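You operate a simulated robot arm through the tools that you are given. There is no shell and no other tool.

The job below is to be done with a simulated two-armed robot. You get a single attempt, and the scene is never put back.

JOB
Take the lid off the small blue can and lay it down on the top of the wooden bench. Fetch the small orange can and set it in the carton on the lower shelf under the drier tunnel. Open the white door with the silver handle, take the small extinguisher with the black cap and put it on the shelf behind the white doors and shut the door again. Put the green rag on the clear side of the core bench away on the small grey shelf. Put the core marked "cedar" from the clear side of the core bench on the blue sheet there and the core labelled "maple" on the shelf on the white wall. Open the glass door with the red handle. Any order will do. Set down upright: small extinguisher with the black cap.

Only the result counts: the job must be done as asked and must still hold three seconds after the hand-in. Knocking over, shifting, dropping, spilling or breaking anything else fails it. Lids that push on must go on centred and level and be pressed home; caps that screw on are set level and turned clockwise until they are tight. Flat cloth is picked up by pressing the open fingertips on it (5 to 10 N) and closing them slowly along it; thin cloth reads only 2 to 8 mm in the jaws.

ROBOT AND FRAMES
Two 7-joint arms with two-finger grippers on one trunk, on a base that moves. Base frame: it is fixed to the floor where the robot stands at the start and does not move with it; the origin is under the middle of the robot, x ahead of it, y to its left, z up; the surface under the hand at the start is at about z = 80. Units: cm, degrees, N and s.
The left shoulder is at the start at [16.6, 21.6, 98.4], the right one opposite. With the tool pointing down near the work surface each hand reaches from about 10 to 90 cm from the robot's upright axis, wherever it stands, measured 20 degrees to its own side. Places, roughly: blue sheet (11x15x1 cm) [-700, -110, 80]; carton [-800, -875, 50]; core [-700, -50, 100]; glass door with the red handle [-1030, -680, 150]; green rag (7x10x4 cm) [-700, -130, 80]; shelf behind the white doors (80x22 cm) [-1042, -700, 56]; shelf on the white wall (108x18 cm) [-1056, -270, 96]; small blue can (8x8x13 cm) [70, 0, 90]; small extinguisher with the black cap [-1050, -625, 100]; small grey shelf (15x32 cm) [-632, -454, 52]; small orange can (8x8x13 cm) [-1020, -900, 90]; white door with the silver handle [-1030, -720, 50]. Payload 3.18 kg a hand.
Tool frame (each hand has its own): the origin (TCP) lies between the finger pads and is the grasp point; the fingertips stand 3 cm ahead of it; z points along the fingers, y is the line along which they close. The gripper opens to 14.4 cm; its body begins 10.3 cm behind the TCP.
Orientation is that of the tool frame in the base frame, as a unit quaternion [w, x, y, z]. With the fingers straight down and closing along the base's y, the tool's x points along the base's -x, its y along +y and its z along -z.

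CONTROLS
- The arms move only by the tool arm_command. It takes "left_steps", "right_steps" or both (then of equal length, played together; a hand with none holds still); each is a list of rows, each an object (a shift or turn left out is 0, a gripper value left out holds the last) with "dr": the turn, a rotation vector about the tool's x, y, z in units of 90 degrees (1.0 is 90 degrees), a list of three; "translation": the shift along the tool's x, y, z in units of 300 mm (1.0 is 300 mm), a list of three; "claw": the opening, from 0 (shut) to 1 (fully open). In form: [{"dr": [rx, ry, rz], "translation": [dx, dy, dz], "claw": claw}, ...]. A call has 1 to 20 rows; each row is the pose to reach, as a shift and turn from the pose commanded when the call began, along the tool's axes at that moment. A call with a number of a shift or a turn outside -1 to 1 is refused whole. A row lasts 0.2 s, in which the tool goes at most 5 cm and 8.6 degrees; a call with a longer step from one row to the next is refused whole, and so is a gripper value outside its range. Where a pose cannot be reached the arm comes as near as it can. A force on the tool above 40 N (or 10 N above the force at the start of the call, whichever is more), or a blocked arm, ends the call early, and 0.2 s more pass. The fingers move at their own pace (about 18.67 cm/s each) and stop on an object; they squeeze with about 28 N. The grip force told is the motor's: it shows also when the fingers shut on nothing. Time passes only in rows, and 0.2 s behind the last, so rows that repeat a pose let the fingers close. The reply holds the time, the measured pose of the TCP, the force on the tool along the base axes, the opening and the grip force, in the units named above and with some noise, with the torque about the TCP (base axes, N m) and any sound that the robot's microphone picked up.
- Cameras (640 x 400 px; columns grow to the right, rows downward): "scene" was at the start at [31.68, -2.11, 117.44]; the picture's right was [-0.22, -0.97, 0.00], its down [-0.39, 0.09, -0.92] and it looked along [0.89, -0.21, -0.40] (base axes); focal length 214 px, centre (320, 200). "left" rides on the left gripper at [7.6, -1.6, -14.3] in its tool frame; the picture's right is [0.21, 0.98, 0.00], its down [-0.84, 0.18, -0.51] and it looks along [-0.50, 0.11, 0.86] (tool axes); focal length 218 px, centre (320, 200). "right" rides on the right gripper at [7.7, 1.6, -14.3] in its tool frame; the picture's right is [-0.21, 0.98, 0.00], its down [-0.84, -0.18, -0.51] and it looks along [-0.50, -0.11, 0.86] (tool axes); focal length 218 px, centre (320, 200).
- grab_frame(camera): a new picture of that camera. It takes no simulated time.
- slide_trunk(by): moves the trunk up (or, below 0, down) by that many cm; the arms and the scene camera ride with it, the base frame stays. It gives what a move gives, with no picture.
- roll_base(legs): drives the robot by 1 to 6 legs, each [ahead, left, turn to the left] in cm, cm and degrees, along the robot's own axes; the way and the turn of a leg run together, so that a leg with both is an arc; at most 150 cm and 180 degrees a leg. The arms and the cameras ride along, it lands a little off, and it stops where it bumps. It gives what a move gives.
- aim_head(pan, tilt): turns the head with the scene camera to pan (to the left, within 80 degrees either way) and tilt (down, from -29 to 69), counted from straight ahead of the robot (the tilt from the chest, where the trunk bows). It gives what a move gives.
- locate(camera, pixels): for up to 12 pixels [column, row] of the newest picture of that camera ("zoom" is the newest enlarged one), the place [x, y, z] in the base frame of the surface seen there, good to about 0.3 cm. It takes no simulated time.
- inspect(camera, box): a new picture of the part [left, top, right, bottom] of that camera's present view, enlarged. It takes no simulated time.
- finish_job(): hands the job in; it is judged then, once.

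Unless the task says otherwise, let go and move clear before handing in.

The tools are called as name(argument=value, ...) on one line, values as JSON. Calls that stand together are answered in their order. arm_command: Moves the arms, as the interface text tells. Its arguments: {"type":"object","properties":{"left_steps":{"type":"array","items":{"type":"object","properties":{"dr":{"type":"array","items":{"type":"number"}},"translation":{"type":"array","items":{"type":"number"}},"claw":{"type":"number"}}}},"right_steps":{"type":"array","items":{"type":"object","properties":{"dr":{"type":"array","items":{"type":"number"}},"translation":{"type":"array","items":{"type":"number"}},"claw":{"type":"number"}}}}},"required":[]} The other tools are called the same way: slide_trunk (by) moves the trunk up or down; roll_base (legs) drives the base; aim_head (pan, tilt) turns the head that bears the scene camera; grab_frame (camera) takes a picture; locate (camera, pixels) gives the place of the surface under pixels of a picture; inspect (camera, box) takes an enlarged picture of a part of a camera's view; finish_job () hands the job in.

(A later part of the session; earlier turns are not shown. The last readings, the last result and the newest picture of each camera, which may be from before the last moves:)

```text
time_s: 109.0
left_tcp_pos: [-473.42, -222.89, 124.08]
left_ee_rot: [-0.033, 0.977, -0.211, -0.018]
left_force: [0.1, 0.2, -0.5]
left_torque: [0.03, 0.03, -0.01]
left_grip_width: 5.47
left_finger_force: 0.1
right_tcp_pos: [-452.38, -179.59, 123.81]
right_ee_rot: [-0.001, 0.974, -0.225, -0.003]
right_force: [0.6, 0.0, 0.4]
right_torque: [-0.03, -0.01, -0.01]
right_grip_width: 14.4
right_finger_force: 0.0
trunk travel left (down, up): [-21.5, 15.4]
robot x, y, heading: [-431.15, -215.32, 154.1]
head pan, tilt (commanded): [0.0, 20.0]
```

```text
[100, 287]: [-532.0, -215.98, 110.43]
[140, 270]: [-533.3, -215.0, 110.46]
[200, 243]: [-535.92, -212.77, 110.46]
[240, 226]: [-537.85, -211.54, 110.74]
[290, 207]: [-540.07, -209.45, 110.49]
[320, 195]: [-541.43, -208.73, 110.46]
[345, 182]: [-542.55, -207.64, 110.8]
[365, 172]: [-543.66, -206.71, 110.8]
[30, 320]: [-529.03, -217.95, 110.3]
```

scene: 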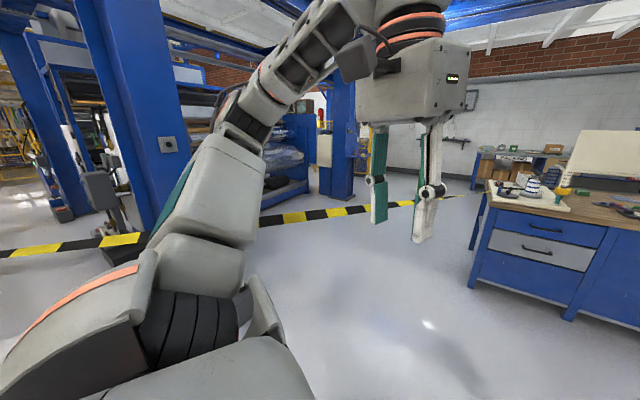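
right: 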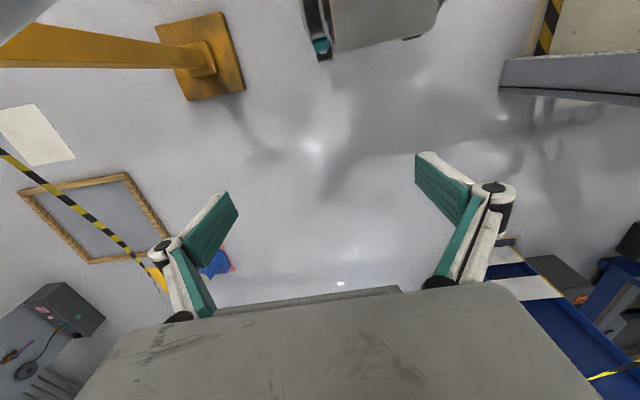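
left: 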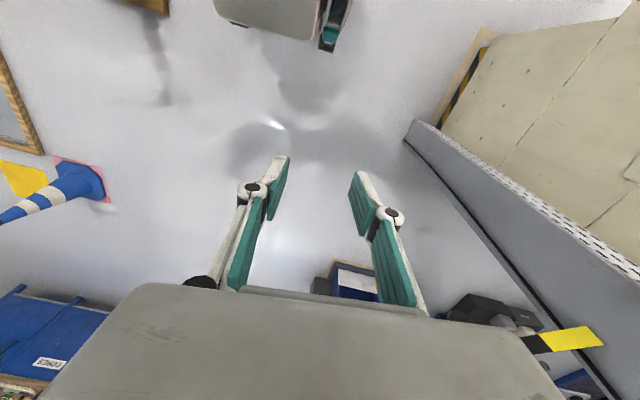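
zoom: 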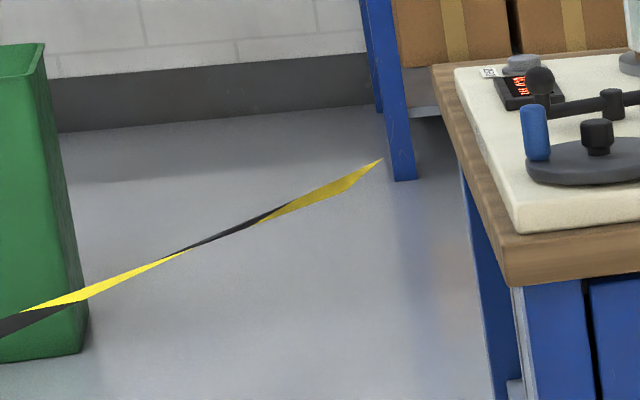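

Tape A ends free at [-544, -207, 111], so I can pass between its end and the bench corner [-637, -195]. I drive round: to [-497, -165], [-585, -160], then through the gap to [-610, -270].

roll_base(legs=[[0, 0, -11.6], [83, 0, 0], [0, 0, 34.3], [88, 0, 0]])

aim_head(pan=60, tilt=25)

grab_frame(camera="scene")

aim_head(pan=0, tilt=30)

grab_frame(camera="scene")

```text
time_s: 119.9
left_tcp_pos: [-618.87, -182.04, 124.07]
left_ee_rot: [-0.028, 0.999, -0.02, -0.024]
left_force: [0.4, 0.4, -0.1]
left_torque: [-0.01, -0.01, 0.01]
left_grip_width: 5.47
left_finger_force: 0.0
right_tcp_pos: [-615.84, -134.02, 123.85]
right_ee_rot: [0.001, 0.999, -0.035, -0.002]
right_force: [-0.5, 0.7, -0.8]
right_torque: [0.01, -0.01, -0.01]
right_grip_width: 14.4
right_finger_force: 0.1
trunk travel left (down, up): [-21.5, 15.4]
robot x, y, heading: [-582.6, -159.62, 176.2]
head pan, tilt (commanded): [0.0, 20.0]
```

```text
time_s: 121.2
left_tcp_pos: [-618.83, -181.97, 124.13]
left_ee_rot: [-0.028, 0.999, -0.019, -0.024]
left_force: [0.4, 0.1, 0.9]
left_torque: [-0.01, -0.01, -0.01]
left_grip_width: 5.47
left_finger_force: 0.1
right_tcp_pos: [-615.78, -133.89, 123.79]
right_ee_rot: [0.0, 0.999, -0.034, -0.002]
right_force: [0.6, 0.2, 0.4]
right_torque: [0.0, 0.01, 0.01]
right_grip_width: 14.39
right_finger_force: 0.1
trunk travel left (down, up): [-21.5, 15.4]
robot x, y, heading: [-582.74, -159.6, 175.9]
head pan, tilt (commanded): [60.0, 25.0]
```

```text
taken
```

scene: 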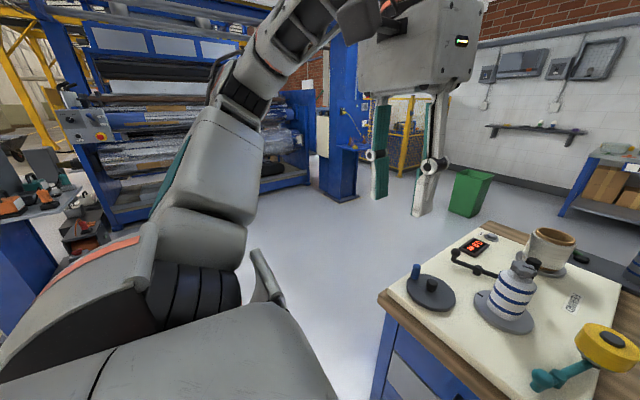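

```text
time_s: 122.5
left_tcp_pos: [-618.92, -181.95, 124.15]
left_ee_rot: [-0.029, 0.999, -0.02, -0.024]
left_force: [0.6, 0.9, 0.0]
left_torque: [0.0, 0.01, 0.0]
left_grip_width: 5.47
left_finger_force: 0.0
right_tcp_pos: [-615.82, -133.97, 123.83]
right_ee_rot: [0.0, 0.999, -0.034, -0.003]
right_force: [0.0, 0.0, 0.3]
right_torque: [0.0, 0.01, 0.0]
right_grip_width: 14.4
right_finger_force: 0.1
trunk travel left (down, up): [-21.5, 15.4]
robot x, y, heading: [-582.54, -159.8, 175.9]
head pan, tilt (commanded): [0.0, 30.0]
```

```text
taken
```

scene: 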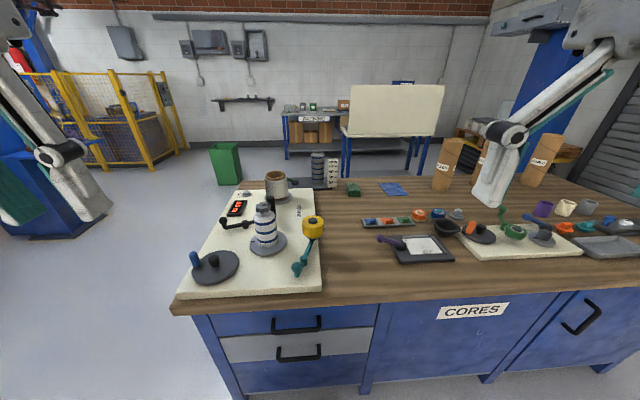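

The bench top is in plain view: rag (353, 190), blue sheet (393, 189), and the back edge near row 178. I locate the bench corners, whiteboard table legs and the wall shelf.

locate(camera="scene", pixels=[[175, 303], [243, 184], [400, 178], [353, 186], [353, 194], [393, 189], [347, 150], [409, 150], [395, 130], [225, 180], [240, 102], [319, 165]])

inspect(camera="scene", box=[320, 120, 560, 270])

```text
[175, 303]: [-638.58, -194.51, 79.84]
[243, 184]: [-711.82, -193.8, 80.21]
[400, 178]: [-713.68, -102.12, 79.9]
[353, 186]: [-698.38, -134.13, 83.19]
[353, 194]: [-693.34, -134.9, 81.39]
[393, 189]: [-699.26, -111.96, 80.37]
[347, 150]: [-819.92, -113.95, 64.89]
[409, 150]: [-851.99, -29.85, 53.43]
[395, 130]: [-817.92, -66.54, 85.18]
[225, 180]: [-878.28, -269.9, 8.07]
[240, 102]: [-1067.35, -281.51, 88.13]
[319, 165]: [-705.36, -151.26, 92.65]
```

```text
2.67 times, centred on (440, 195) of scene
```

zoom: 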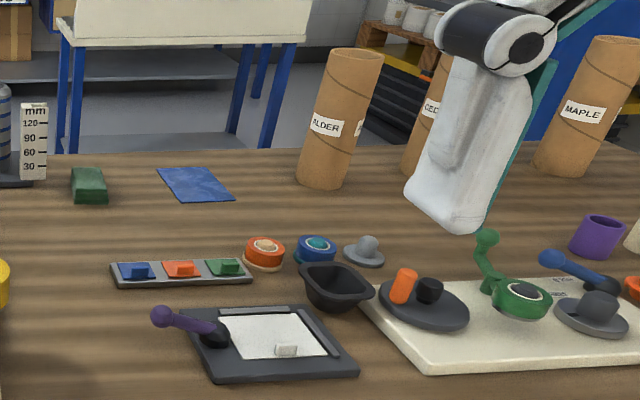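

The bench back edge is at x -715. Being able to roll sideways, I shift left through the gap to y -270, go ahead past the bench end, and turn round to face +x behind it.

roll_base(legs=[[0, 112, 0], [150, 0, 0], [14, 0, 0], [0, 0, -176]])

aim_head(pan=0, tilt=20)

grab_frame(camera="scene")

aim_head(pan=60, tilt=25)

grab_frame(camera="scene")

```text
time_s: 147.6
left_tcp_pos: [-718.87, -239.08, 124.09]
left_ee_rot: [0.026, -0.063, 0.997, -0.026]
left_force: [-0.7, 0.0, 0.2]
left_torque: [0.0, 0.0, -0.02]
left_grip_width: 5.43
left_finger_force: 0.1
right_tcp_pos: [-713.96, -287.09, 123.9]
right_ee_rot: [0.003, -0.05, 0.999, 0.001]
right_force: [0.8, 0.0, -0.8]
right_torque: [0.0, 0.03, 0.0]
right_grip_width: 14.4
right_finger_force: 0.1
trunk travel left (down, up): [-21.5, 15.4]
robot x, y, heading: [-750.47, -267.49, 5.6]
head pan, tilt (commanded): [0.0, 30.0]
```

```text
time_s: 148.3
left_tcp_pos: [-718.78, -239.1, 124.07]
left_ee_rot: [0.026, -0.063, 0.997, -0.026]
left_force: [0.4, -0.2, -0.7]
left_torque: [0.01, 0.0, 0.01]
left_grip_width: 5.46
left_finger_force: 0.1
right_tcp_pos: [-713.9, -287.03, 123.87]
right_ee_rot: [0.003, -0.05, 0.999, 0.001]
right_force: [-0.3, -0.3, 0.1]
right_torque: [-0.02, 0.0, -0.02]
right_grip_width: 14.41
right_finger_force: 0.0
trunk travel left (down, up): [-21.5, 15.4]
robot x, y, heading: [-750.9, -267.62, 5.6]
head pan, tilt (commanded): [0.0, 20.0]
```

```text
taken
```

scene: 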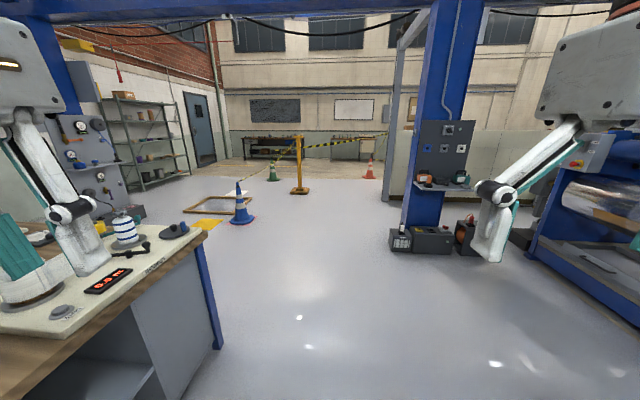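

```text
time_s: 149.6
left_tcp_pos: [-718.94, -239.17, 124.08]
left_ee_rot: [0.026, -0.063, 0.997, -0.026]
left_force: [0.0, -0.3, 0.4]
left_torque: [0.0, 0.0, -0.03]
left_grip_width: 5.44
left_finger_force: 0.0
right_tcp_pos: [-713.98, -287.16, 123.85]
right_ee_rot: [0.002, -0.05, 0.999, 0.001]
right_force: [-0.4, 0.6, -0.1]
right_torque: [0.02, 0.01, -0.02]
right_grip_width: 14.4
right_finger_force: 0.0
trunk travel left (down, up): [-21.5, 15.4]
robot x, y, heading: [-750.66, -267.57, 5.5]
head pan, tilt (commanded): [60.0, 25.0]
```

```text
taken
```

scene: 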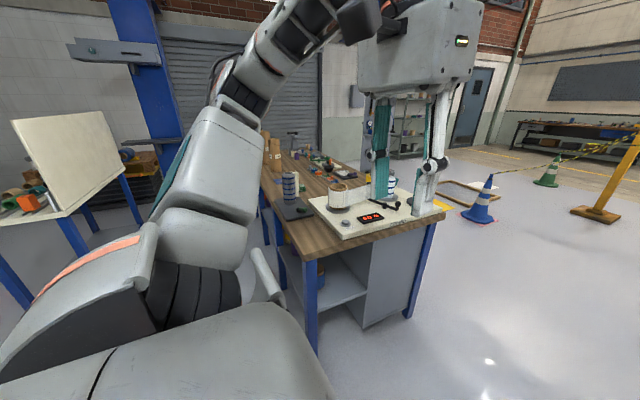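

I stand behind the bench line; the drafting board table is at left (60, 190). I locate its near edge to be sure I fit between it and the bench.

locate(camera="scene", pixels=[[60, 212], [110, 175], [15, 215], [130, 165], [65, 250], [15, 280], [80, 200], [100, 115], [15, 120], [128, 195]])

aim_head(pan=80, tilt=15)

grab_frame(camera="scene")

```text
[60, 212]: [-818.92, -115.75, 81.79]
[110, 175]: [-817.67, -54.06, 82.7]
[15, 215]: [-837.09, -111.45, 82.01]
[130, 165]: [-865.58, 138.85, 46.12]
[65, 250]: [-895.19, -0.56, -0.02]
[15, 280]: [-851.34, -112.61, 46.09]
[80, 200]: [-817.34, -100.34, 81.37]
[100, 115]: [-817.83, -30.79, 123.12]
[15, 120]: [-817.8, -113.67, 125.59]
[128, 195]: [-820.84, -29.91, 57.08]
```

```text
time_s: 150.4
left_tcp_pos: [-718.9, -239.16, 124.08]
left_ee_rot: [0.027, -0.063, 0.997, -0.026]
left_force: [-0.4, 0.1, -0.6]
left_torque: [-0.04, 0.01, 0.01]
left_grip_width: 5.46
left_finger_force: 0.0
right_tcp_pos: [-714.07, -287.05, 123.88]
right_ee_rot: [0.002, -0.049, 0.999, 0.001]
right_force: [0.7, 1.0, -0.5]
right_torque: [0.04, 0.01, 0.01]
right_grip_width: 14.38
right_finger_force: 0.0
trunk travel left (down, up): [-21.5, 15.4]
robot x, y, heading: [-750.86, -266.99, 5.5]
head pan, tilt (commanded): [80.0, 15.0]
```

```text
taken
```

scene: 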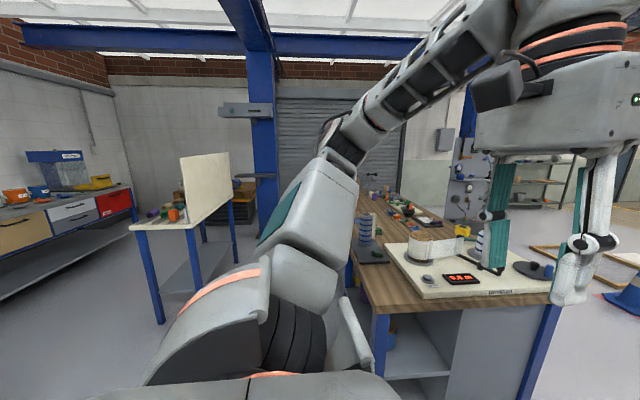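

The drafting table's front is at x -817, leaving about 100 cm of lane. I square up to heading 0 and roll left to about y -100 behind the tubes.

roll_base(legs=[[0, 0, -5.5], [0, 120, 0], [0, 47, 0]])

aim_head(pan=0, tilt=40)

grab_frame(camera="scene")

grab_frame(camera="left")

```text
time_s: 166.2
left_tcp_pos: [-717.32, -73.02, 124.04]
left_ee_rot: [0.025, -0.02, 0.999, -0.027]
left_force: [-0.1, 0.3, -0.2]
left_torque: [-0.02, -0.01, 0.01]
left_grip_width: 5.47
left_finger_force: 0.1
right_tcp_pos: [-716.59, -121.19, 123.9]
right_ee_rot: [0.003, -0.006, 1.0, -0.001]
right_force: [1.0, 0.9, 0.2]
right_torque: [-0.01, -0.04, 0.0]
right_grip_width: 14.39
right_finger_force: 0.1
trunk travel left (down, up): [-21.5, 15.4]
robot x, y, heading: [-751.44, -98.51, 0.4]
head pan, tilt (commanded): [80.0, 15.0]
```

```text
time_s: 167.7
left_tcp_pos: [-717.47, -73.14, 124.08]
left_ee_rot: [0.026, -0.019, 0.999, -0.028]
left_force: [0.6, 0.2, -0.4]
left_torque: [0.01, 0.09, 0.01]
left_grip_width: 5.47
left_finger_force: 0.1
right_tcp_pos: [-716.75, -121.22, 123.73]
right_ee_rot: [0.003, -0.006, 1.0, 0.001]
right_force: [-0.3, -0.5, -0.2]
right_torque: [-0.06, 0.0, -0.02]
right_grip_width: 14.36
right_finger_force: 0.0
trunk travel left (down, up): [-21.5, 15.4]
robot x, y, heading: [-751.73, -98.35, 0.7]
head pan, tilt (commanded): [0.0, 40.0]
```

```text
taken
```

scene: 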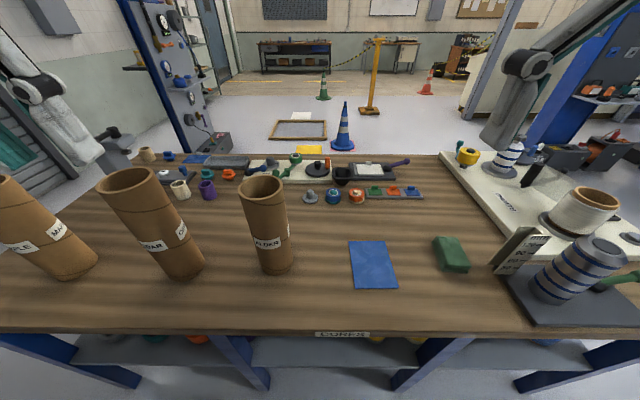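

```text
taken
```

left: 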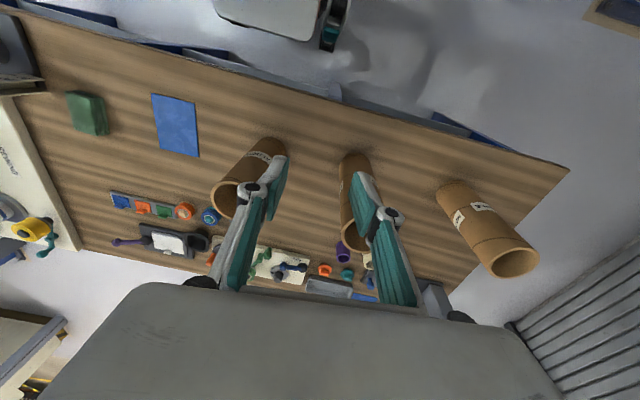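

Excellent view: cores MAPLE (45, 235), CEDAR (150, 225), ALDER (265, 225), blue sheet (373, 265), green rag (450, 254). I locate the core tops and bases, the sheet and rag corners.

locate(camera="scene", pixels=[[105, 185], [155, 178], [130, 195], [185, 275], [265, 200], [265, 180], [349, 242], [389, 242], [397, 287], [355, 289], [450, 252], [450, 262]])

locate(camera="left", pixels=[[490, 265], [515, 250], [538, 262], [520, 278], [230, 190], [355, 250], [365, 160], [455, 190], [85, 110], [70, 95], [105, 100], [105, 130]])

inspect(camera="scene", box=[0, 150, 320, 350])

```text
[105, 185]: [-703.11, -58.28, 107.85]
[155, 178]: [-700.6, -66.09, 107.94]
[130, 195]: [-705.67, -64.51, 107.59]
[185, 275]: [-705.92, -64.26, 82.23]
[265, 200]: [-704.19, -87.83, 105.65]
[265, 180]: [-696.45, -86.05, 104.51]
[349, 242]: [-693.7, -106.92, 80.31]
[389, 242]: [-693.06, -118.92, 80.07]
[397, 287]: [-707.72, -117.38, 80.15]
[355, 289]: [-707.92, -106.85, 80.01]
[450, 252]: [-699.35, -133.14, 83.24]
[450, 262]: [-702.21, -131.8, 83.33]
```

```text
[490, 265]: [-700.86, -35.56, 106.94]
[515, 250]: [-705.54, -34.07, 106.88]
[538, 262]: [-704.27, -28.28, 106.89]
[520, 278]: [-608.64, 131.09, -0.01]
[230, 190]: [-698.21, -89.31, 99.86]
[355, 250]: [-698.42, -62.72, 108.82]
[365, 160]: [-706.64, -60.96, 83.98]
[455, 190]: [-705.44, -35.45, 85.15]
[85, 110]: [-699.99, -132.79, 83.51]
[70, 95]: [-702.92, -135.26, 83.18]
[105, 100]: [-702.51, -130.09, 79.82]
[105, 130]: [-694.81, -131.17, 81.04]
```

```text
2.00 times, centred on (160, 250) of scene
```

zoom: 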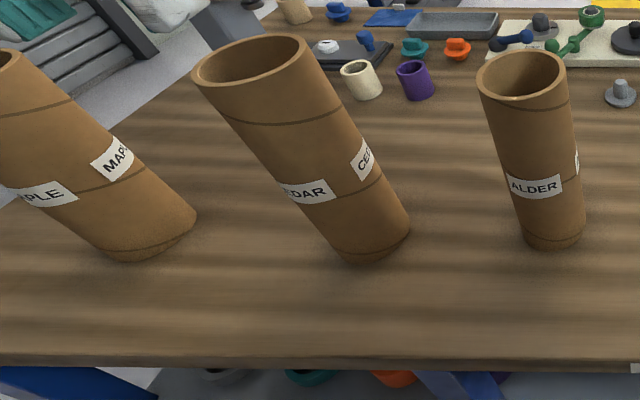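

Cedar is centred near [-701.8, -62.2], about 8 cm wide, with its top at z 108. I straighten the left hand (3 degrees off), open it and move over the cedar core.

arm_command(left_steps=[{"translation": [-0.1, 0.07, 0], "dr": [-0.034, 0.033, 0.026], "claw": 1}, {"translation": [-0.2, 0.14, 0], "dr": [-0.034, 0.033, 0.026]}, {"translation": [-0.3, 0.21, 0], "dr": [-0.034, 0.033, 0.026]}, {"translation": [-0.4, 0.28, 0], "dr": [-0.034, 0.033, 0.026]}, {"translation": [-0.52, 0.363, 0], "dr": [-0.034, 0.033, 0.026]}, {"translation": [-0.52, 0.363, 0], "dr": [-0.034, 0.033, 0.026]}])

grab_frame(camera="left")

locate(camera="left", pixels=[[320, 200], [300, 150], [340, 150], [320, 170], [280, 160], [360, 160]])

```text
time_s: 169.1
left_tcp_pos: [-703.19, -66.8, 113.87]
left_ee_rot: [0.003, 0.002, 1.0, -0.001]
left_force: [-0.3, -0.4, 0.4]
left_torque: [-0.01, -0.15, -0.01]
left_grip_width: 14.39
left_finger_force: 0.1
left hand out of reach, approached as far as the arm can: row 2, 3, 4, 5, 6
right_tcp_pos: [-717.2, -121.09, 124.06]
right_ee_rot: [0.004, -0.006, 1.0, 0.001]
right_force: [-2.0, 1.0, 0.7]
right_torque: [-0.01, -0.18, 0.02]
right_grip_width: 14.39
right_finger_force: 0.1
trunk travel left (down, up): [-21.5, 15.4]
robot x, y, heading: [-751.58, -98.01, 0.6]
head pan, tilt (commanded): [0.0, 40.0]
```

```text
taken
```

left: 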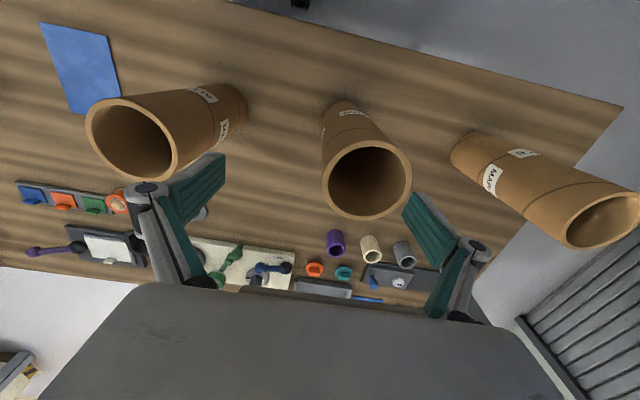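

```text
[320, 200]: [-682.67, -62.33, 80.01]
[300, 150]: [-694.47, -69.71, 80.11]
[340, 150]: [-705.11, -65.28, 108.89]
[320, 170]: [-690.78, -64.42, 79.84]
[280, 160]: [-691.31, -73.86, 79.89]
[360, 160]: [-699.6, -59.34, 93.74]
```

The hand could not hold that height and sank to z 113.9 with the tips just above the tube tops. I pull it back up, then bring the base closer (8 cm ahead, 15 cm left).

arm_command(left_steps=[{"translation": [0.08, -0.03, -0.12]}, {"translation": [0.16, -0.05, -0.24]}, {"translation": [0.24, -0.07, -0.33]}, {"translation": [0.24, -0.07, -0.33]}])

roll_base(legs=[[8, 15, 0]])

grab_frame(camera="left")

```text
time_s: 170.1
left_tcp_pos: [-708.03, -68.56, 119.46]
left_ee_rot: [0.001, -0.005, 1.0, -0.005]
left_force: [0.1, -0.1, 0.1]
left_torque: [0.0, -0.03, 0.01]
left_grip_width: 14.43
left_finger_force: 0.0
left hand out of reach, approached as far as the arm can: row 1, 2, 3, 4
right_tcp_pos: [-716.73, -121.14, 123.83]
right_ee_rot: [0.002, -0.006, 1.0, 0.0]
right_force: [-0.7, 0.2, 0.7]
right_torque: [-0.01, -0.04, 0.04]
right_grip_width: 14.38
right_finger_force: 0.2
trunk travel left (down, up): [-21.5, 15.4]
robot x, y, heading: [-751.74, -98.57, 0.4]
head pan, tilt (commanded): [0.0, 40.0]
```

```text
time_s: 172.1
left_tcp_pos: [-701.26, -53.28, 119.51]
left_ee_rot: [0.002, -0.007, 1.0, -0.004]
left_force: [-0.1, 0.7, 0.5]
left_torque: [-0.04, -0.01, 0.01]
left_grip_width: 14.4
left_finger_force: 0.0
right_tcp_pos: [-709.83, -106.0, 123.87]
right_ee_rot: [0.002, -0.008, 1.0, 0.0]
right_force: [-1.2, -0.9, -0.6]
right_torque: [0.0, -0.03, 0.01]
right_grip_width: 14.4
right_finger_force: 0.1
trunk travel left (down, up): [-21.5, 15.4]
robot x, y, heading: [-744.91, -83.27, 1.1]
head pan, tilt (commanded): [0.0, 40.0]
```

```text
taken
```

left: 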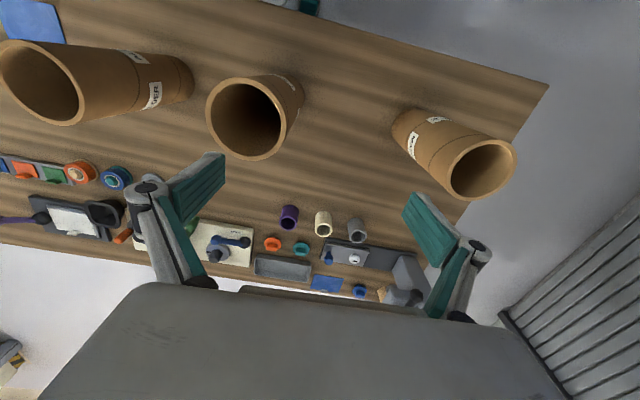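

The left hand is at [-701.3, -53.3, 119.5], cedar's rim is at (252, 118) in its picture. I locate the rim to centre on it.

locate(camera="left", pixels=[[208, 110], [285, 120], [250, 81], [248, 157], [228, 87], [275, 150], [222, 145], [278, 92], [455, 170], [513, 155], [475, 143], [480, 198]])

inspect(camera="left", box=[180, 60, 320, 170])

```text
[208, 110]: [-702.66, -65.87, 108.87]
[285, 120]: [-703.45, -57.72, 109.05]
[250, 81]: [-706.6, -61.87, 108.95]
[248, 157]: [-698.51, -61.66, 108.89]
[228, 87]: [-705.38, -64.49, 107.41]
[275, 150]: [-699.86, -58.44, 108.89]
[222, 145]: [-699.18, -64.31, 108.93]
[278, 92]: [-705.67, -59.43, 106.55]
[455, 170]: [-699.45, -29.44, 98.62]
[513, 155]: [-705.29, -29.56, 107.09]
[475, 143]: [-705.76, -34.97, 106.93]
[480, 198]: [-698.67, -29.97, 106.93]
```

```text
3.64 times, centred on (250, 115) of left
```

zoom: 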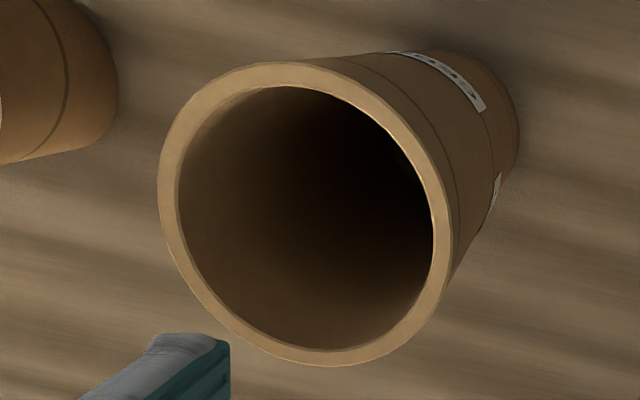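

Cedar's rim centre is [-702.5, -61.9], top z 108.9. I shift over it and descend with the fingers wide.

arm_command(left_steps=[{"translation": [0.013, -0.1, 0], "claw": 1}, {"translation": [0.027, -0.2, 0]}, {"translation": [0.04, -0.287, 0]}, {"translation": [0.04, -0.287, 0]}, {"translation": [0.04, -0.287, 0.1]}, {"translation": [0.04, -0.287, 0.2]}, {"translation": [0.04, -0.287, 0.3]}, {"translation": [0.04, -0.287, 0.3]}])

grab_frame(camera="left")

grab_frame(camera="scene")

```text
time_s: 173.9
left_tcp_pos: [-702.26, -61.96, 110.57]
left_ee_rot: [0.002, -0.007, 1.0, -0.004]
left_force: [0.1, 0.7, -0.8]
left_torque: [0.01, -0.05, 0.01]
left_grip_width: 14.4
left_finger_force: 0.1
right_tcp_pos: [-709.86, -105.95, 123.84]
right_ee_rot: [0.002, -0.007, 1.0, 0.0]
right_force: [-0.7, 0.1, 0.6]
right_torque: [0.0, 0.01, 0.01]
right_grip_width: 14.41
right_finger_force: 0.0
trunk travel left (down, up): [-21.5, 15.4]
robot x, y, heading: [-745.02, -82.97, 1.0]
head pan, tilt (commanded): [0.0, 40.0]
```

```text
taken
```

left: 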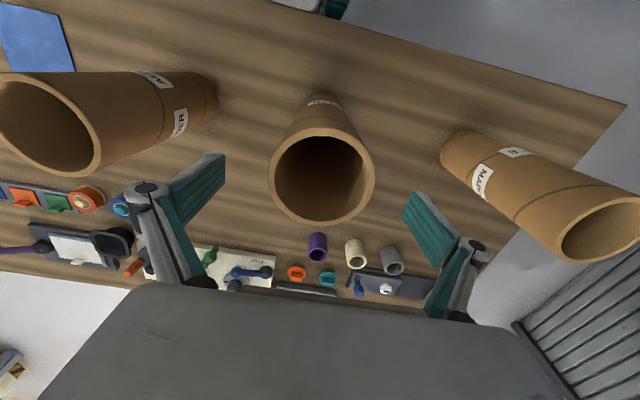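

```text
taken
```

scene: 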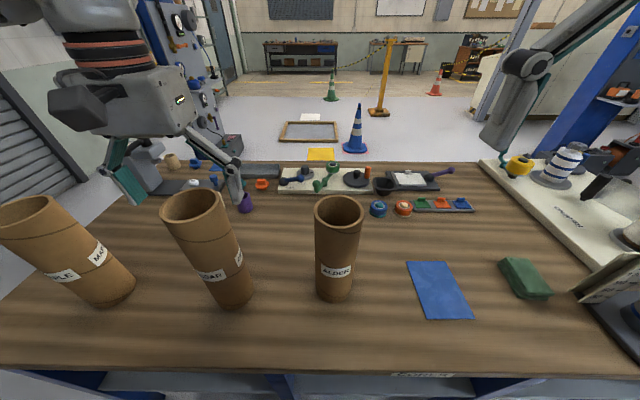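

The core is centred between the fingers. I descend to z 101 and close.

arm_command(left_steps=[{"translation": [0, 0, 0.08]}, {"translation": [0, 0, 0.16]}, {"translation": [0, 0, 0.24]}, {"translation": [0, 0, 0.318]}, {"translation": [0, 0, 0.318]}, {"translation": [0, 0, 0.318], "claw": 0.7}, {"translation": [0, 0, 0.318], "claw": 0.6}, {"translation": [0, 0, 0.318], "claw": 0.5}, {"translation": [0, 0, 0.318], "claw": 0.3}, {"translation": [0, 0, 0.318], "claw": 0.3}])

grab_frame(camera="left")

```text
time_s: 176.1
left_tcp_pos: [-702.35, -62.05, 101.18]
left_ee_rot: [0.003, -0.007, 1.0, -0.004]
left_force: [0.0, 0.5, 12.1]
left_torque: [-0.42, 0.08, -0.01]
left_grip_width: 11.06
left_finger_force: 28.0
right_tcp_pos: [-709.79, -106.01, 123.96]
right_ee_rot: [0.003, -0.008, 1.0, 0.001]
right_force: [1.1, -0.5, 0.6]
right_torque: [0.03, -0.03, 0.0]
right_grip_width: 14.38
right_finger_force: 0.1
trunk travel left (down, up): [-21.5, 15.4]
robot x, y, heading: [-744.77, -83.35, 0.8]
head pan, tilt (commanded): [0.0, 40.0]
```

```text
taken
```

left: 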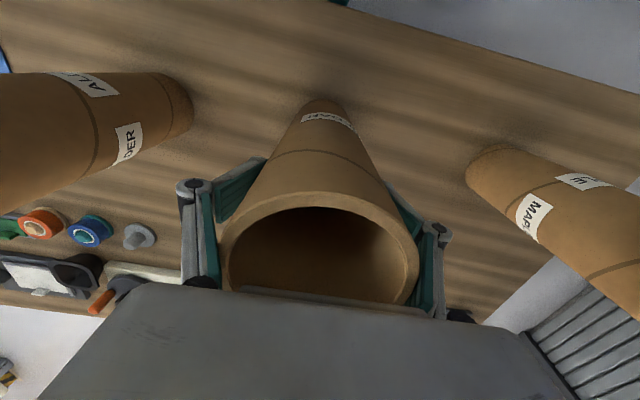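

The grip reads 11.06 cm with a 12 N push, so the rim is touching the inner finger links: I gripped too deep. I open, rise 5.5 cm and grip again nearer the rim.

arm_command(left_steps=[{"translation": [0, 0, 0], "claw": 0.85}, {"translation": [0, 0, 0], "claw": 1}, {"translation": [0, 0, -0.06], "claw": 1}, {"translation": [0, 0, -0.12]}, {"translation": [0, 0, -0.18]}, {"translation": [0, 0, -0.18]}])

grab_frame(camera="left")

locate(camera="left", pixels=[[320, 155], [320, 160], [200, 180], [430, 220], [285, 200], [370, 200]])

```text
time_s: 177.5
left_tcp_pos: [-702.17, -62.09, 106.36]
left_ee_rot: [0.002, -0.007, 1.0, -0.004]
left_force: [0.4, -0.4, -0.7]
left_torque: [-0.01, 0.01, 0.01]
left_grip_width: 14.4
left_finger_force: 0.0
right_tcp_pos: [-709.72, -105.88, 123.78]
right_ee_rot: [0.001, -0.008, 1.0, 0.001]
right_force: [0.1, -0.1, 0.0]
right_torque: [-0.02, 0.01, -0.01]
right_grip_width: 14.42
right_finger_force: 0.0
trunk travel left (down, up): [-21.5, 15.4]
robot x, y, heading: [-744.92, -83.17, 0.7]
head pan, tilt (commanded): [0.0, 40.0]
```

```text
taken
```

left: 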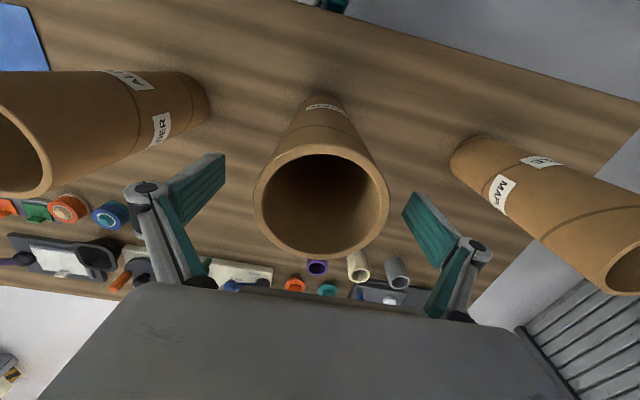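

```text
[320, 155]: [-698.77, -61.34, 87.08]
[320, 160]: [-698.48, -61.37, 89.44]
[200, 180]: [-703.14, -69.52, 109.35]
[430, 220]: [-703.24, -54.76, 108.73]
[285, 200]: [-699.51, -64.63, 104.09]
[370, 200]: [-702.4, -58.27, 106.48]
```

Now the rim at z 108.9 lies beside the pads (TCP at 106.4). I close the fingers.

arm_command(left_steps=[{"translation": [0, 0, 0], "claw": 0.8}, {"translation": [0, 0, 0], "claw": 0.7}, {"translation": [0, 0, 0], "claw": 0.6}, {"translation": [0, 0, 0], "claw": 0.5}, {"translation": [0, 0, 0], "claw": 0.3}, {"translation": [0, 0, 0], "claw": 0.3}])

grab_frame(camera="left")

```text
time_s: 178.9
left_tcp_pos: [-702.18, -62.14, 106.51]
left_ee_rot: [0.001, -0.006, 1.0, -0.005]
left_force: [-0.1, 1.9, 3.3]
left_torque: [0.23, 0.01, -0.03]
left_grip_width: 8.55
left_finger_force: 27.7
right_tcp_pos: [-709.78, -105.87, 123.75]
right_ee_rot: [0.003, -0.008, 1.0, 0.001]
right_force: [0.3, 0.0, -1.0]
right_torque: [-0.03, -0.01, 0.0]
right_grip_width: 14.41
right_finger_force: 0.0
trunk travel left (down, up): [-21.5, 15.4]
robot x, y, heading: [-744.53, -83.27, 1.0]
head pan, tilt (commanded): [0.0, 40.0]
```

```text
taken
```

left: 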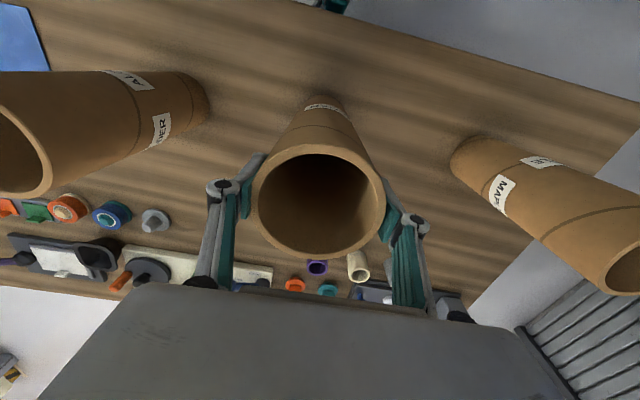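

The cedar core is held (8.55 cm, 28 N). I lift it 3 cm and check that it follows.

arm_command(left_steps=[{"translation": [0, 0, -0.03]}, {"translation": [0, 0, -0.06]}, {"translation": [0, 0, -0.1]}, {"translation": [0, 0, -0.12]}, {"translation": [0, 0, -0.12]}])

grab_frame(camera="scene")

```text
time_s: 180.1
left_tcp_pos: [-702.15, -62.04, 109.9]
left_ee_rot: [0.002, -0.007, 1.0, -0.004]
left_force: [-0.3, -0.2, -3.4]
left_torque: [-0.01, 0.03, -0.01]
left_grip_width: 8.54
left_finger_force: 28.3
right_tcp_pos: [-709.75, -105.98, 123.88]
right_ee_rot: [0.003, -0.008, 1.0, 0.001]
right_force: [0.4, 0.7, -0.2]
right_torque: [-0.02, 0.02, 0.01]
right_grip_width: 14.38
right_finger_force: 0.1
trunk travel left (down, up): [-21.5, 15.4]
robot x, y, heading: [-744.67, -83.01, 1.1]
head pan, tilt (commanded): [0.0, 40.0]
```

```text
taken
```

scene: 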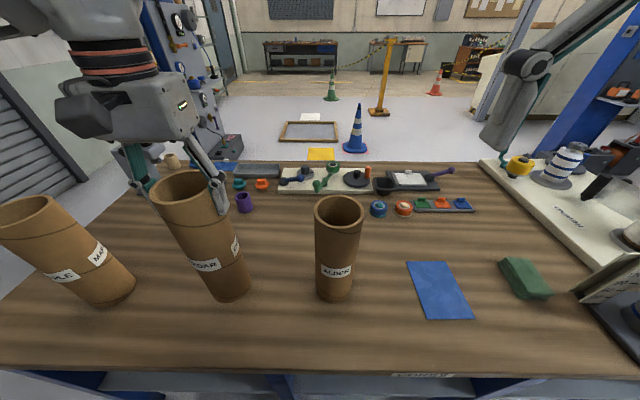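

The core hangs free. I carry it by rolling the base: back 15 cm, right 49 cm, keeping clear of the alder core.

roll_base(legs=[[-15, 0, -0.8], [0, -49, 0]])

grab_frame(camera="scene")

```text
time_s: 185.9
left_tcp_pos: [-717.14, -111.49, 110.01]
left_ee_rot: [0.002, -0.003, 1.0, -0.004]
left_force: [-0.3, 0.3, -3.6]
left_torque: [0.0, 0.01, 0.02]
left_grip_width: 8.5
left_finger_force: 28.1
right_tcp_pos: [-725.02, -155.3, 123.87]
right_ee_rot: [0.002, -0.003, 1.0, 0.0]
right_force: [-0.1, 0.2, -0.3]
right_torque: [0.01, -0.02, -0.03]
right_grip_width: 14.42
right_finger_force: 0.0
trunk travel left (down, up): [-21.5, 15.4]
robot x, y, heading: [-759.93, -132.24, 0.0]
head pan, tilt (commanded): [0.0, 40.0]
```

```text
taken
```

scene: 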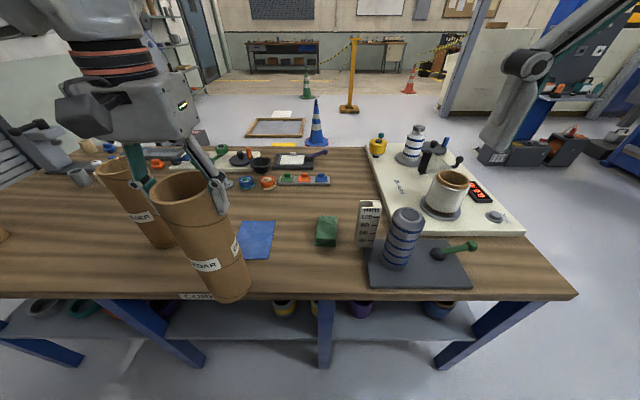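

The core is in line with the sheet at [-717, -111.5]. I roll ahead about 16 cm so that it stands over the sheet, then check.

roll_base(legs=[[16.4, -0.8, 0]])

grab_frame(camera="scene")

grab_frame(camera="left")

```text
time_s: 187.4
left_tcp_pos: [-702.37, -112.27, 109.92]
left_ee_rot: [0.0, -0.002, 1.0, -0.003]
left_force: [-0.7, -1.4, -1.6]
left_torque: [0.02, -0.04, -0.01]
left_grip_width: 8.54
left_finger_force: 27.2
right_tcp_pos: [-710.21, -156.17, 123.84]
right_ee_rot: [0.002, -0.002, 1.0, 0.0]
right_force: [-0.1, 0.4, 0.8]
right_torque: [-0.01, -0.04, 0.01]
right_grip_width: 14.39
right_finger_force: 0.1
trunk travel left (down, up): [-21.5, 15.4]
robot x, y, heading: [-745.06, -133.02, 0.3]
head pan, tilt (commanded): [0.0, 40.0]
stopped in leg 1: the robot was blocked; the commanded pose is now the measured one
```

```text
taken
```

scene: 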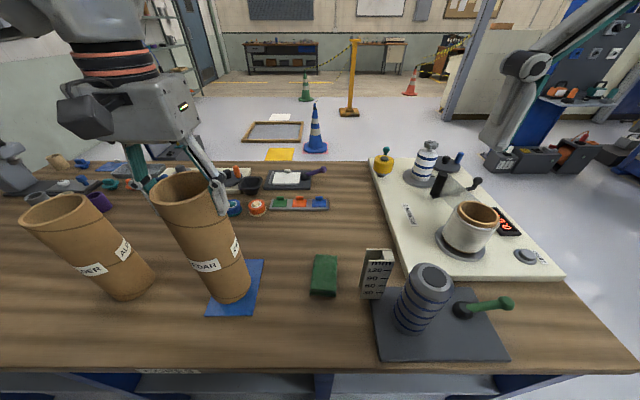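

```text
taken
```

left: 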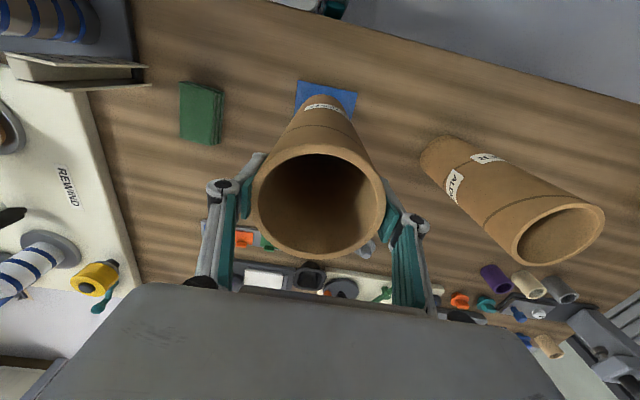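

The base touched the bench at x -745, so I back off 2 cm. Then the arm moves the core forward over the sheet centre and lowers it.

roll_base(legs=[[-2, 0, 0]])

arm_command(left_steps=[{"translation": [-0.06, 0, 0]}, {"translation": [-0.12, 0, 0]}, {"translation": [-0.12, 0, 0.03]}, {"translation": [-0.12, 0, 0.06]}, {"translation": [-0.12, 0, 0.08]}, {"translation": [-0.12, 0, 0.09]}, {"translation": [-0.12, 0, 0.09]}])

grab_frame(camera="scene")

```text
time_s: 188.2
left_tcp_pos: [-704.06, -112.2, 109.9]
left_ee_rot: [0.0, -0.002, 1.0, -0.004]
left_force: [-0.8, -0.1, -2.0]
left_torque: [-0.02, 0.0, 0.01]
left_grip_width: 8.54
left_finger_force: 28.5
right_tcp_pos: [-711.9, -155.99, 123.74]
right_ee_rot: [0.001, -0.002, 1.0, 0.0]
right_force: [0.3, 1.2, -0.1]
right_torque: [0.02, -0.01, -0.02]
right_grip_width: 14.38
right_finger_force: 0.0
trunk travel left (down, up): [-21.5, 15.4]
robot x, y, heading: [-747.2, -132.77, 0.1]
head pan, tilt (commanded): [0.0, 40.0]
```

```text
time_s: 189.8
left_tcp_pos: [-700.41, -112.16, 107.25]
left_ee_rot: [0.0, -0.003, 1.0, -0.005]
left_force: [-0.4, 0.3, -3.0]
left_torque: [0.06, -0.04, 0.02]
left_grip_width: 8.52
left_finger_force: 27.1
right_tcp_pos: [-711.97, -156.14, 123.76]
right_ee_rot: [0.001, -0.003, 1.0, 0.0]
right_force: [0.4, 0.4, 0.1]
right_torque: [-0.01, 0.0, -0.01]
right_grip_width: 14.38
right_finger_force: 0.0
trunk travel left (down, up): [-21.5, 15.4]
robot x, y, heading: [-747.02, -132.93, 0.4]
head pan, tilt (commanded): [0.0, 40.0]
```

```text
taken
```

scene: 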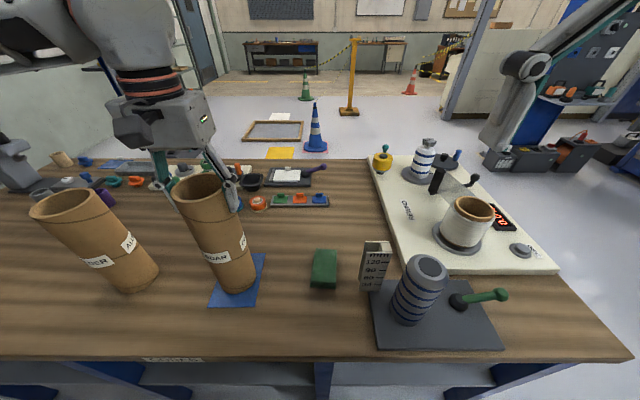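

The core stands over the sheet at [-700.4, -112.2]. I lower in millimetre steps until it rests.

arm_command(left_steps=[{"translation": [0, 0, 0.005]}, {"translation": [0, 0, 0.01]}, {"translation": [0, 0, 0.015]}, {"translation": [0, 0, 0.015]}])

```text
time_s: 190.8
left_tcp_pos: [-700.49, -112.19, 106.81]
left_ee_rot: [0.001, -0.002, 1.0, -0.004]
left_force: [0.2, 0.5, 0.6]
left_torque: [0.18, -0.07, 0.0]
left_grip_width: 8.54
left_finger_force: 28.1
right_tcp_pos: [-711.96, -156.11, 123.71]
right_ee_rot: [0.001, -0.002, 1.0, 0.0]
right_force: [0.1, 0.2, 0.9]
right_torque: [0.01, 0.0, 0.02]
right_grip_width: 14.41
right_finger_force: 0.0
trunk travel left (down, up): [-21.5, 15.4]
robot x, y, heading: [-747.09, -133.02, 0.2]
head pan, tilt (commanded): [0.0, 40.0]
```

arm_command(left_steps=[{"translation": [0, 0, 0.004]}, {"translation": [0, 0, 0.008]}, {"translation": [0, 0, 0.008]}])

inspect(camera="scene", box=[150, 160, 310, 330])

```text
time_s: 191.6
left_tcp_pos: [-700.6, -112.44, 106.66]
left_ee_rot: [0.002, -0.003, 1.0, -0.003]
left_force: [-0.6, 6.2, 22.5]
left_torque: [0.42, 0.15, 0.02]
left_grip_width: 8.54
left_finger_force: 27.8
right_tcp_pos: [-712.15, -156.12, 123.86]
right_ee_rot: [0.002, -0.003, 1.0, 0.0]
right_force: [0.1, -0.7, 0.1]
right_torque: [0.03, -0.04, 0.0]
right_grip_width: 14.4
right_finger_force: 0.1
trunk travel left (down, up): [-21.5, 15.4]
robot x, y, heading: [-746.79, -132.98, 0.3]
head pan, tilt (commanded): [0.0, 40.0]
```

```text
2.35 times, centred on (230, 245) of scene
```

zoom: 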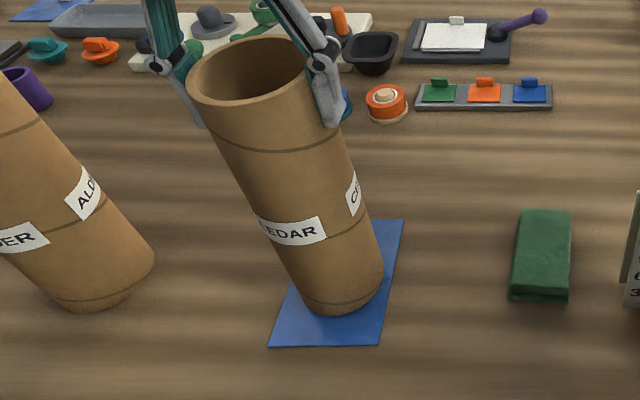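

The core rests on the sheet (22.5 N). I ease the press by a millimetre, open the fingers and rise.

arm_command(left_steps=[{"translation": [0, 0, -0.004]}, {"translation": [0, 0, -0.004], "claw": 0.75}, {"translation": [0, 0, -0.004], "claw": 0.9}, {"translation": [0, 0, -0.004], "claw": 1}, {"translation": [0, 0, -0.08]}, {"translation": [0, 0, -0.16]}, {"translation": [0, 0, -0.28]}, {"translation": [0.05, 0, -0.4]}, {"translation": [0.05, 0, -0.4]}])

grab_frame(camera="scene")

```text
time_s: 193.6
left_tcp_pos: [-701.93, -112.33, 118.28]
left_ee_rot: [0.0, -0.003, 1.0, -0.004]
left_force: [-0.3, -0.1, 0.2]
left_torque: [0.0, -0.01, -0.04]
left_grip_width: 14.42
left_finger_force: 0.0
right_tcp_pos: [-711.88, -156.14, 123.77]
right_ee_rot: [0.001, -0.002, 1.0, 0.001]
right_force: [0.9, 0.3, 0.1]
right_torque: [0.0, 0.0, -0.04]
right_grip_width: 14.41
right_finger_force: 0.0
trunk travel left (down, up): [-21.5, 15.4]
robot x, y, heading: [-746.9, -133.31, 0.3]
head pan, tilt (commanded): [0.0, 40.0]
```

```text
taken
```

scene: 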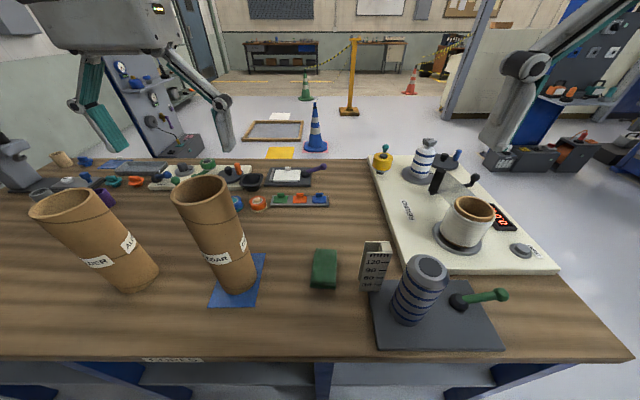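

Cedar stands on the blue sheet. Now the rag: I zoom at it and locate its corners and the ruler block beside it.

inspect(camera="scene", box=[270, 220, 430, 320])

locate(camera="zoom", pixels=[[180, 122], [265, 122], [165, 255], [265, 255], [215, 180], [265, 275], [165, 275], [365, 90], [375, 250], [480, 90], [220, 290], [500, 170]])

```text
4.00 times, centred on (350, 270) of scene
```

zoom: 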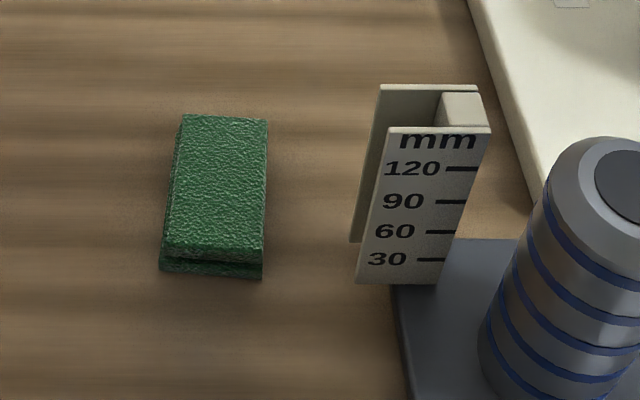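

```text
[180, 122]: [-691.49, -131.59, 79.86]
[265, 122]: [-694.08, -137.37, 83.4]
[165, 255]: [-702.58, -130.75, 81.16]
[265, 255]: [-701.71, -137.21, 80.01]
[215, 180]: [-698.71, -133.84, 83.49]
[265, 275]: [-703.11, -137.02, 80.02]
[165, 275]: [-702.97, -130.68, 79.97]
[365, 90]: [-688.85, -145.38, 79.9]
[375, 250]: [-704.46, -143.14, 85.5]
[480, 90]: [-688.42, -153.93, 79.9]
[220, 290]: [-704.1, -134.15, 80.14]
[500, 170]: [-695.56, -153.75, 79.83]
```

The rag is about 6.5 cm in y (-131 to -137) by 9.5 cm in x, top z 83.5; the ruler's edge is at y -143. I check the ruler's top height and the stack's, because the palm must stay above or beside them.

locate(camera="zoom", pixels=[[385, 95], [395, 135], [480, 135], [445, 110], [420, 88], [600, 150], [560, 250], [375, 270], [360, 230], [520, 300]])

grab_frame(camera="right")

```text
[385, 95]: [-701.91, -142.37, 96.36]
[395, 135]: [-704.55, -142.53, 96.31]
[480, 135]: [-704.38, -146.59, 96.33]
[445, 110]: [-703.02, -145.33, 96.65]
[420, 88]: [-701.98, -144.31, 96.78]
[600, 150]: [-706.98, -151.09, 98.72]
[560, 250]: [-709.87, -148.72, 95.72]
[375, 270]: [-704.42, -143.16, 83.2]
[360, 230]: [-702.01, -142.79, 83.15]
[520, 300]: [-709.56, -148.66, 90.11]
```

```text
taken
```

right: 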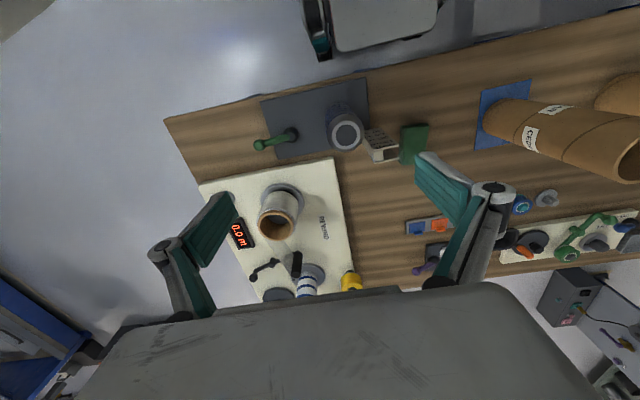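

The ruler top is z 96.7 and its edge is 8.4 cm from the rag's centre line, which leaves about 2 cm beside my palm if I preset the opening to 8 cm. I move the left hand aside and bring the right hand over the rag in stages.

arm_command(left_steps=[{"translation": [0.067, 0.117, -0.025]}, {"translation": [0.134, 0.234, -0.05]}, {"translation": [0.2, 0.35, -0.075]}, {"translation": [0.267, 0.467, -0.1]}, {"translation": [0.267, 0.467, -0.1]}, {"translation": [0.267, 0.467, -0.1]}, {"translation": [0.267, 0.467, -0.1]}, {"translation": [0.267, 0.467, -0.1]}, {"translation": [0.267, 0.467, -0.1]}, {"translation": [0.267, 0.467, -0.1]}], right_steps=[{"translation": [0, 0, 0], "claw": 0.57}, {"translation": [0, 0, 0]}, {"translation": [0, 0, 0]}, {"translation": [-0.05, 0.147, 0.04]}, {"translation": [-0.1, 0.294, 0.08]}, {"translation": [-0.15, 0.441, 0.12]}, {"translation": [-0.2, 0.588, 0.16]}, {"translation": [-0.25, 0.737, 0.2]}, {"translation": [-0.3, 0.737, 0.25]}, {"translation": [-0.3, 0.737, 0.25]}])

grab_frame(camera="right")

grab_frame(camera="scene")

```text
time_s: 195.8
left_tcp_pos: [-710.58, -100.36, 119.7]
left_ee_rot: [0.002, -0.004, 1.0, -0.003]
left_force: [0.5, 0.4, -1.0]
left_torque: [0.01, 0.0, 0.03]
left_grip_width: 14.4
left_finger_force: 0.1
left hand out of reach, approached as far as the arm can: row 3, 4, 5, 6, 7, 8, 9, 10
right_tcp_pos: [-703.02, -133.92, 116.29]
right_ee_rot: [0.001, -0.003, 1.0, 0.0]
right_force: [-0.3, -0.5, 0.1]
right_torque: [0.03, 0.02, -0.01]
right_grip_width: 8.2
right_finger_force: 0.1
trunk travel left (down, up): [-21.5, 15.4]
robot x, y, heading: [-746.81, -132.73, 0.6]
head pan, tilt (commanded): [0.0, 40.0]
```

```text
taken
```

right: 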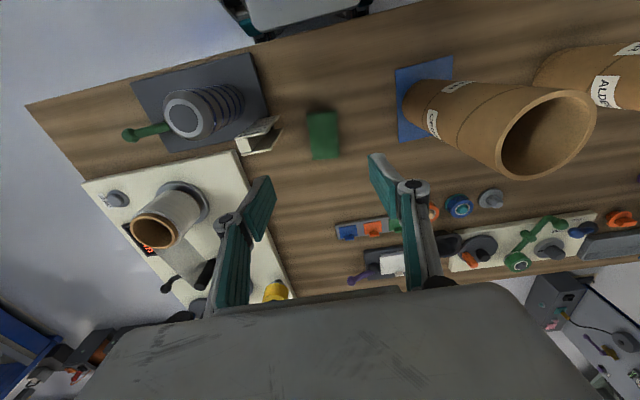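

```text
taken
```

scene: 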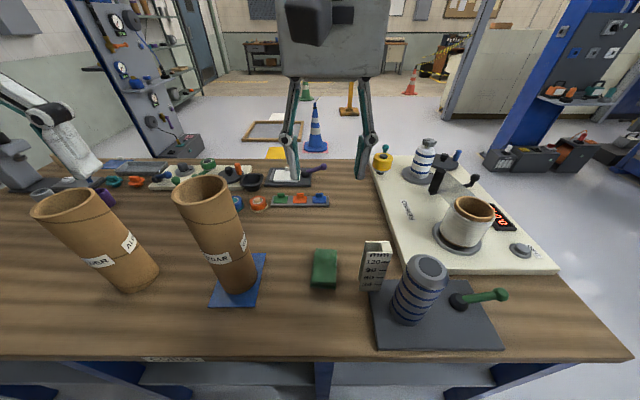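

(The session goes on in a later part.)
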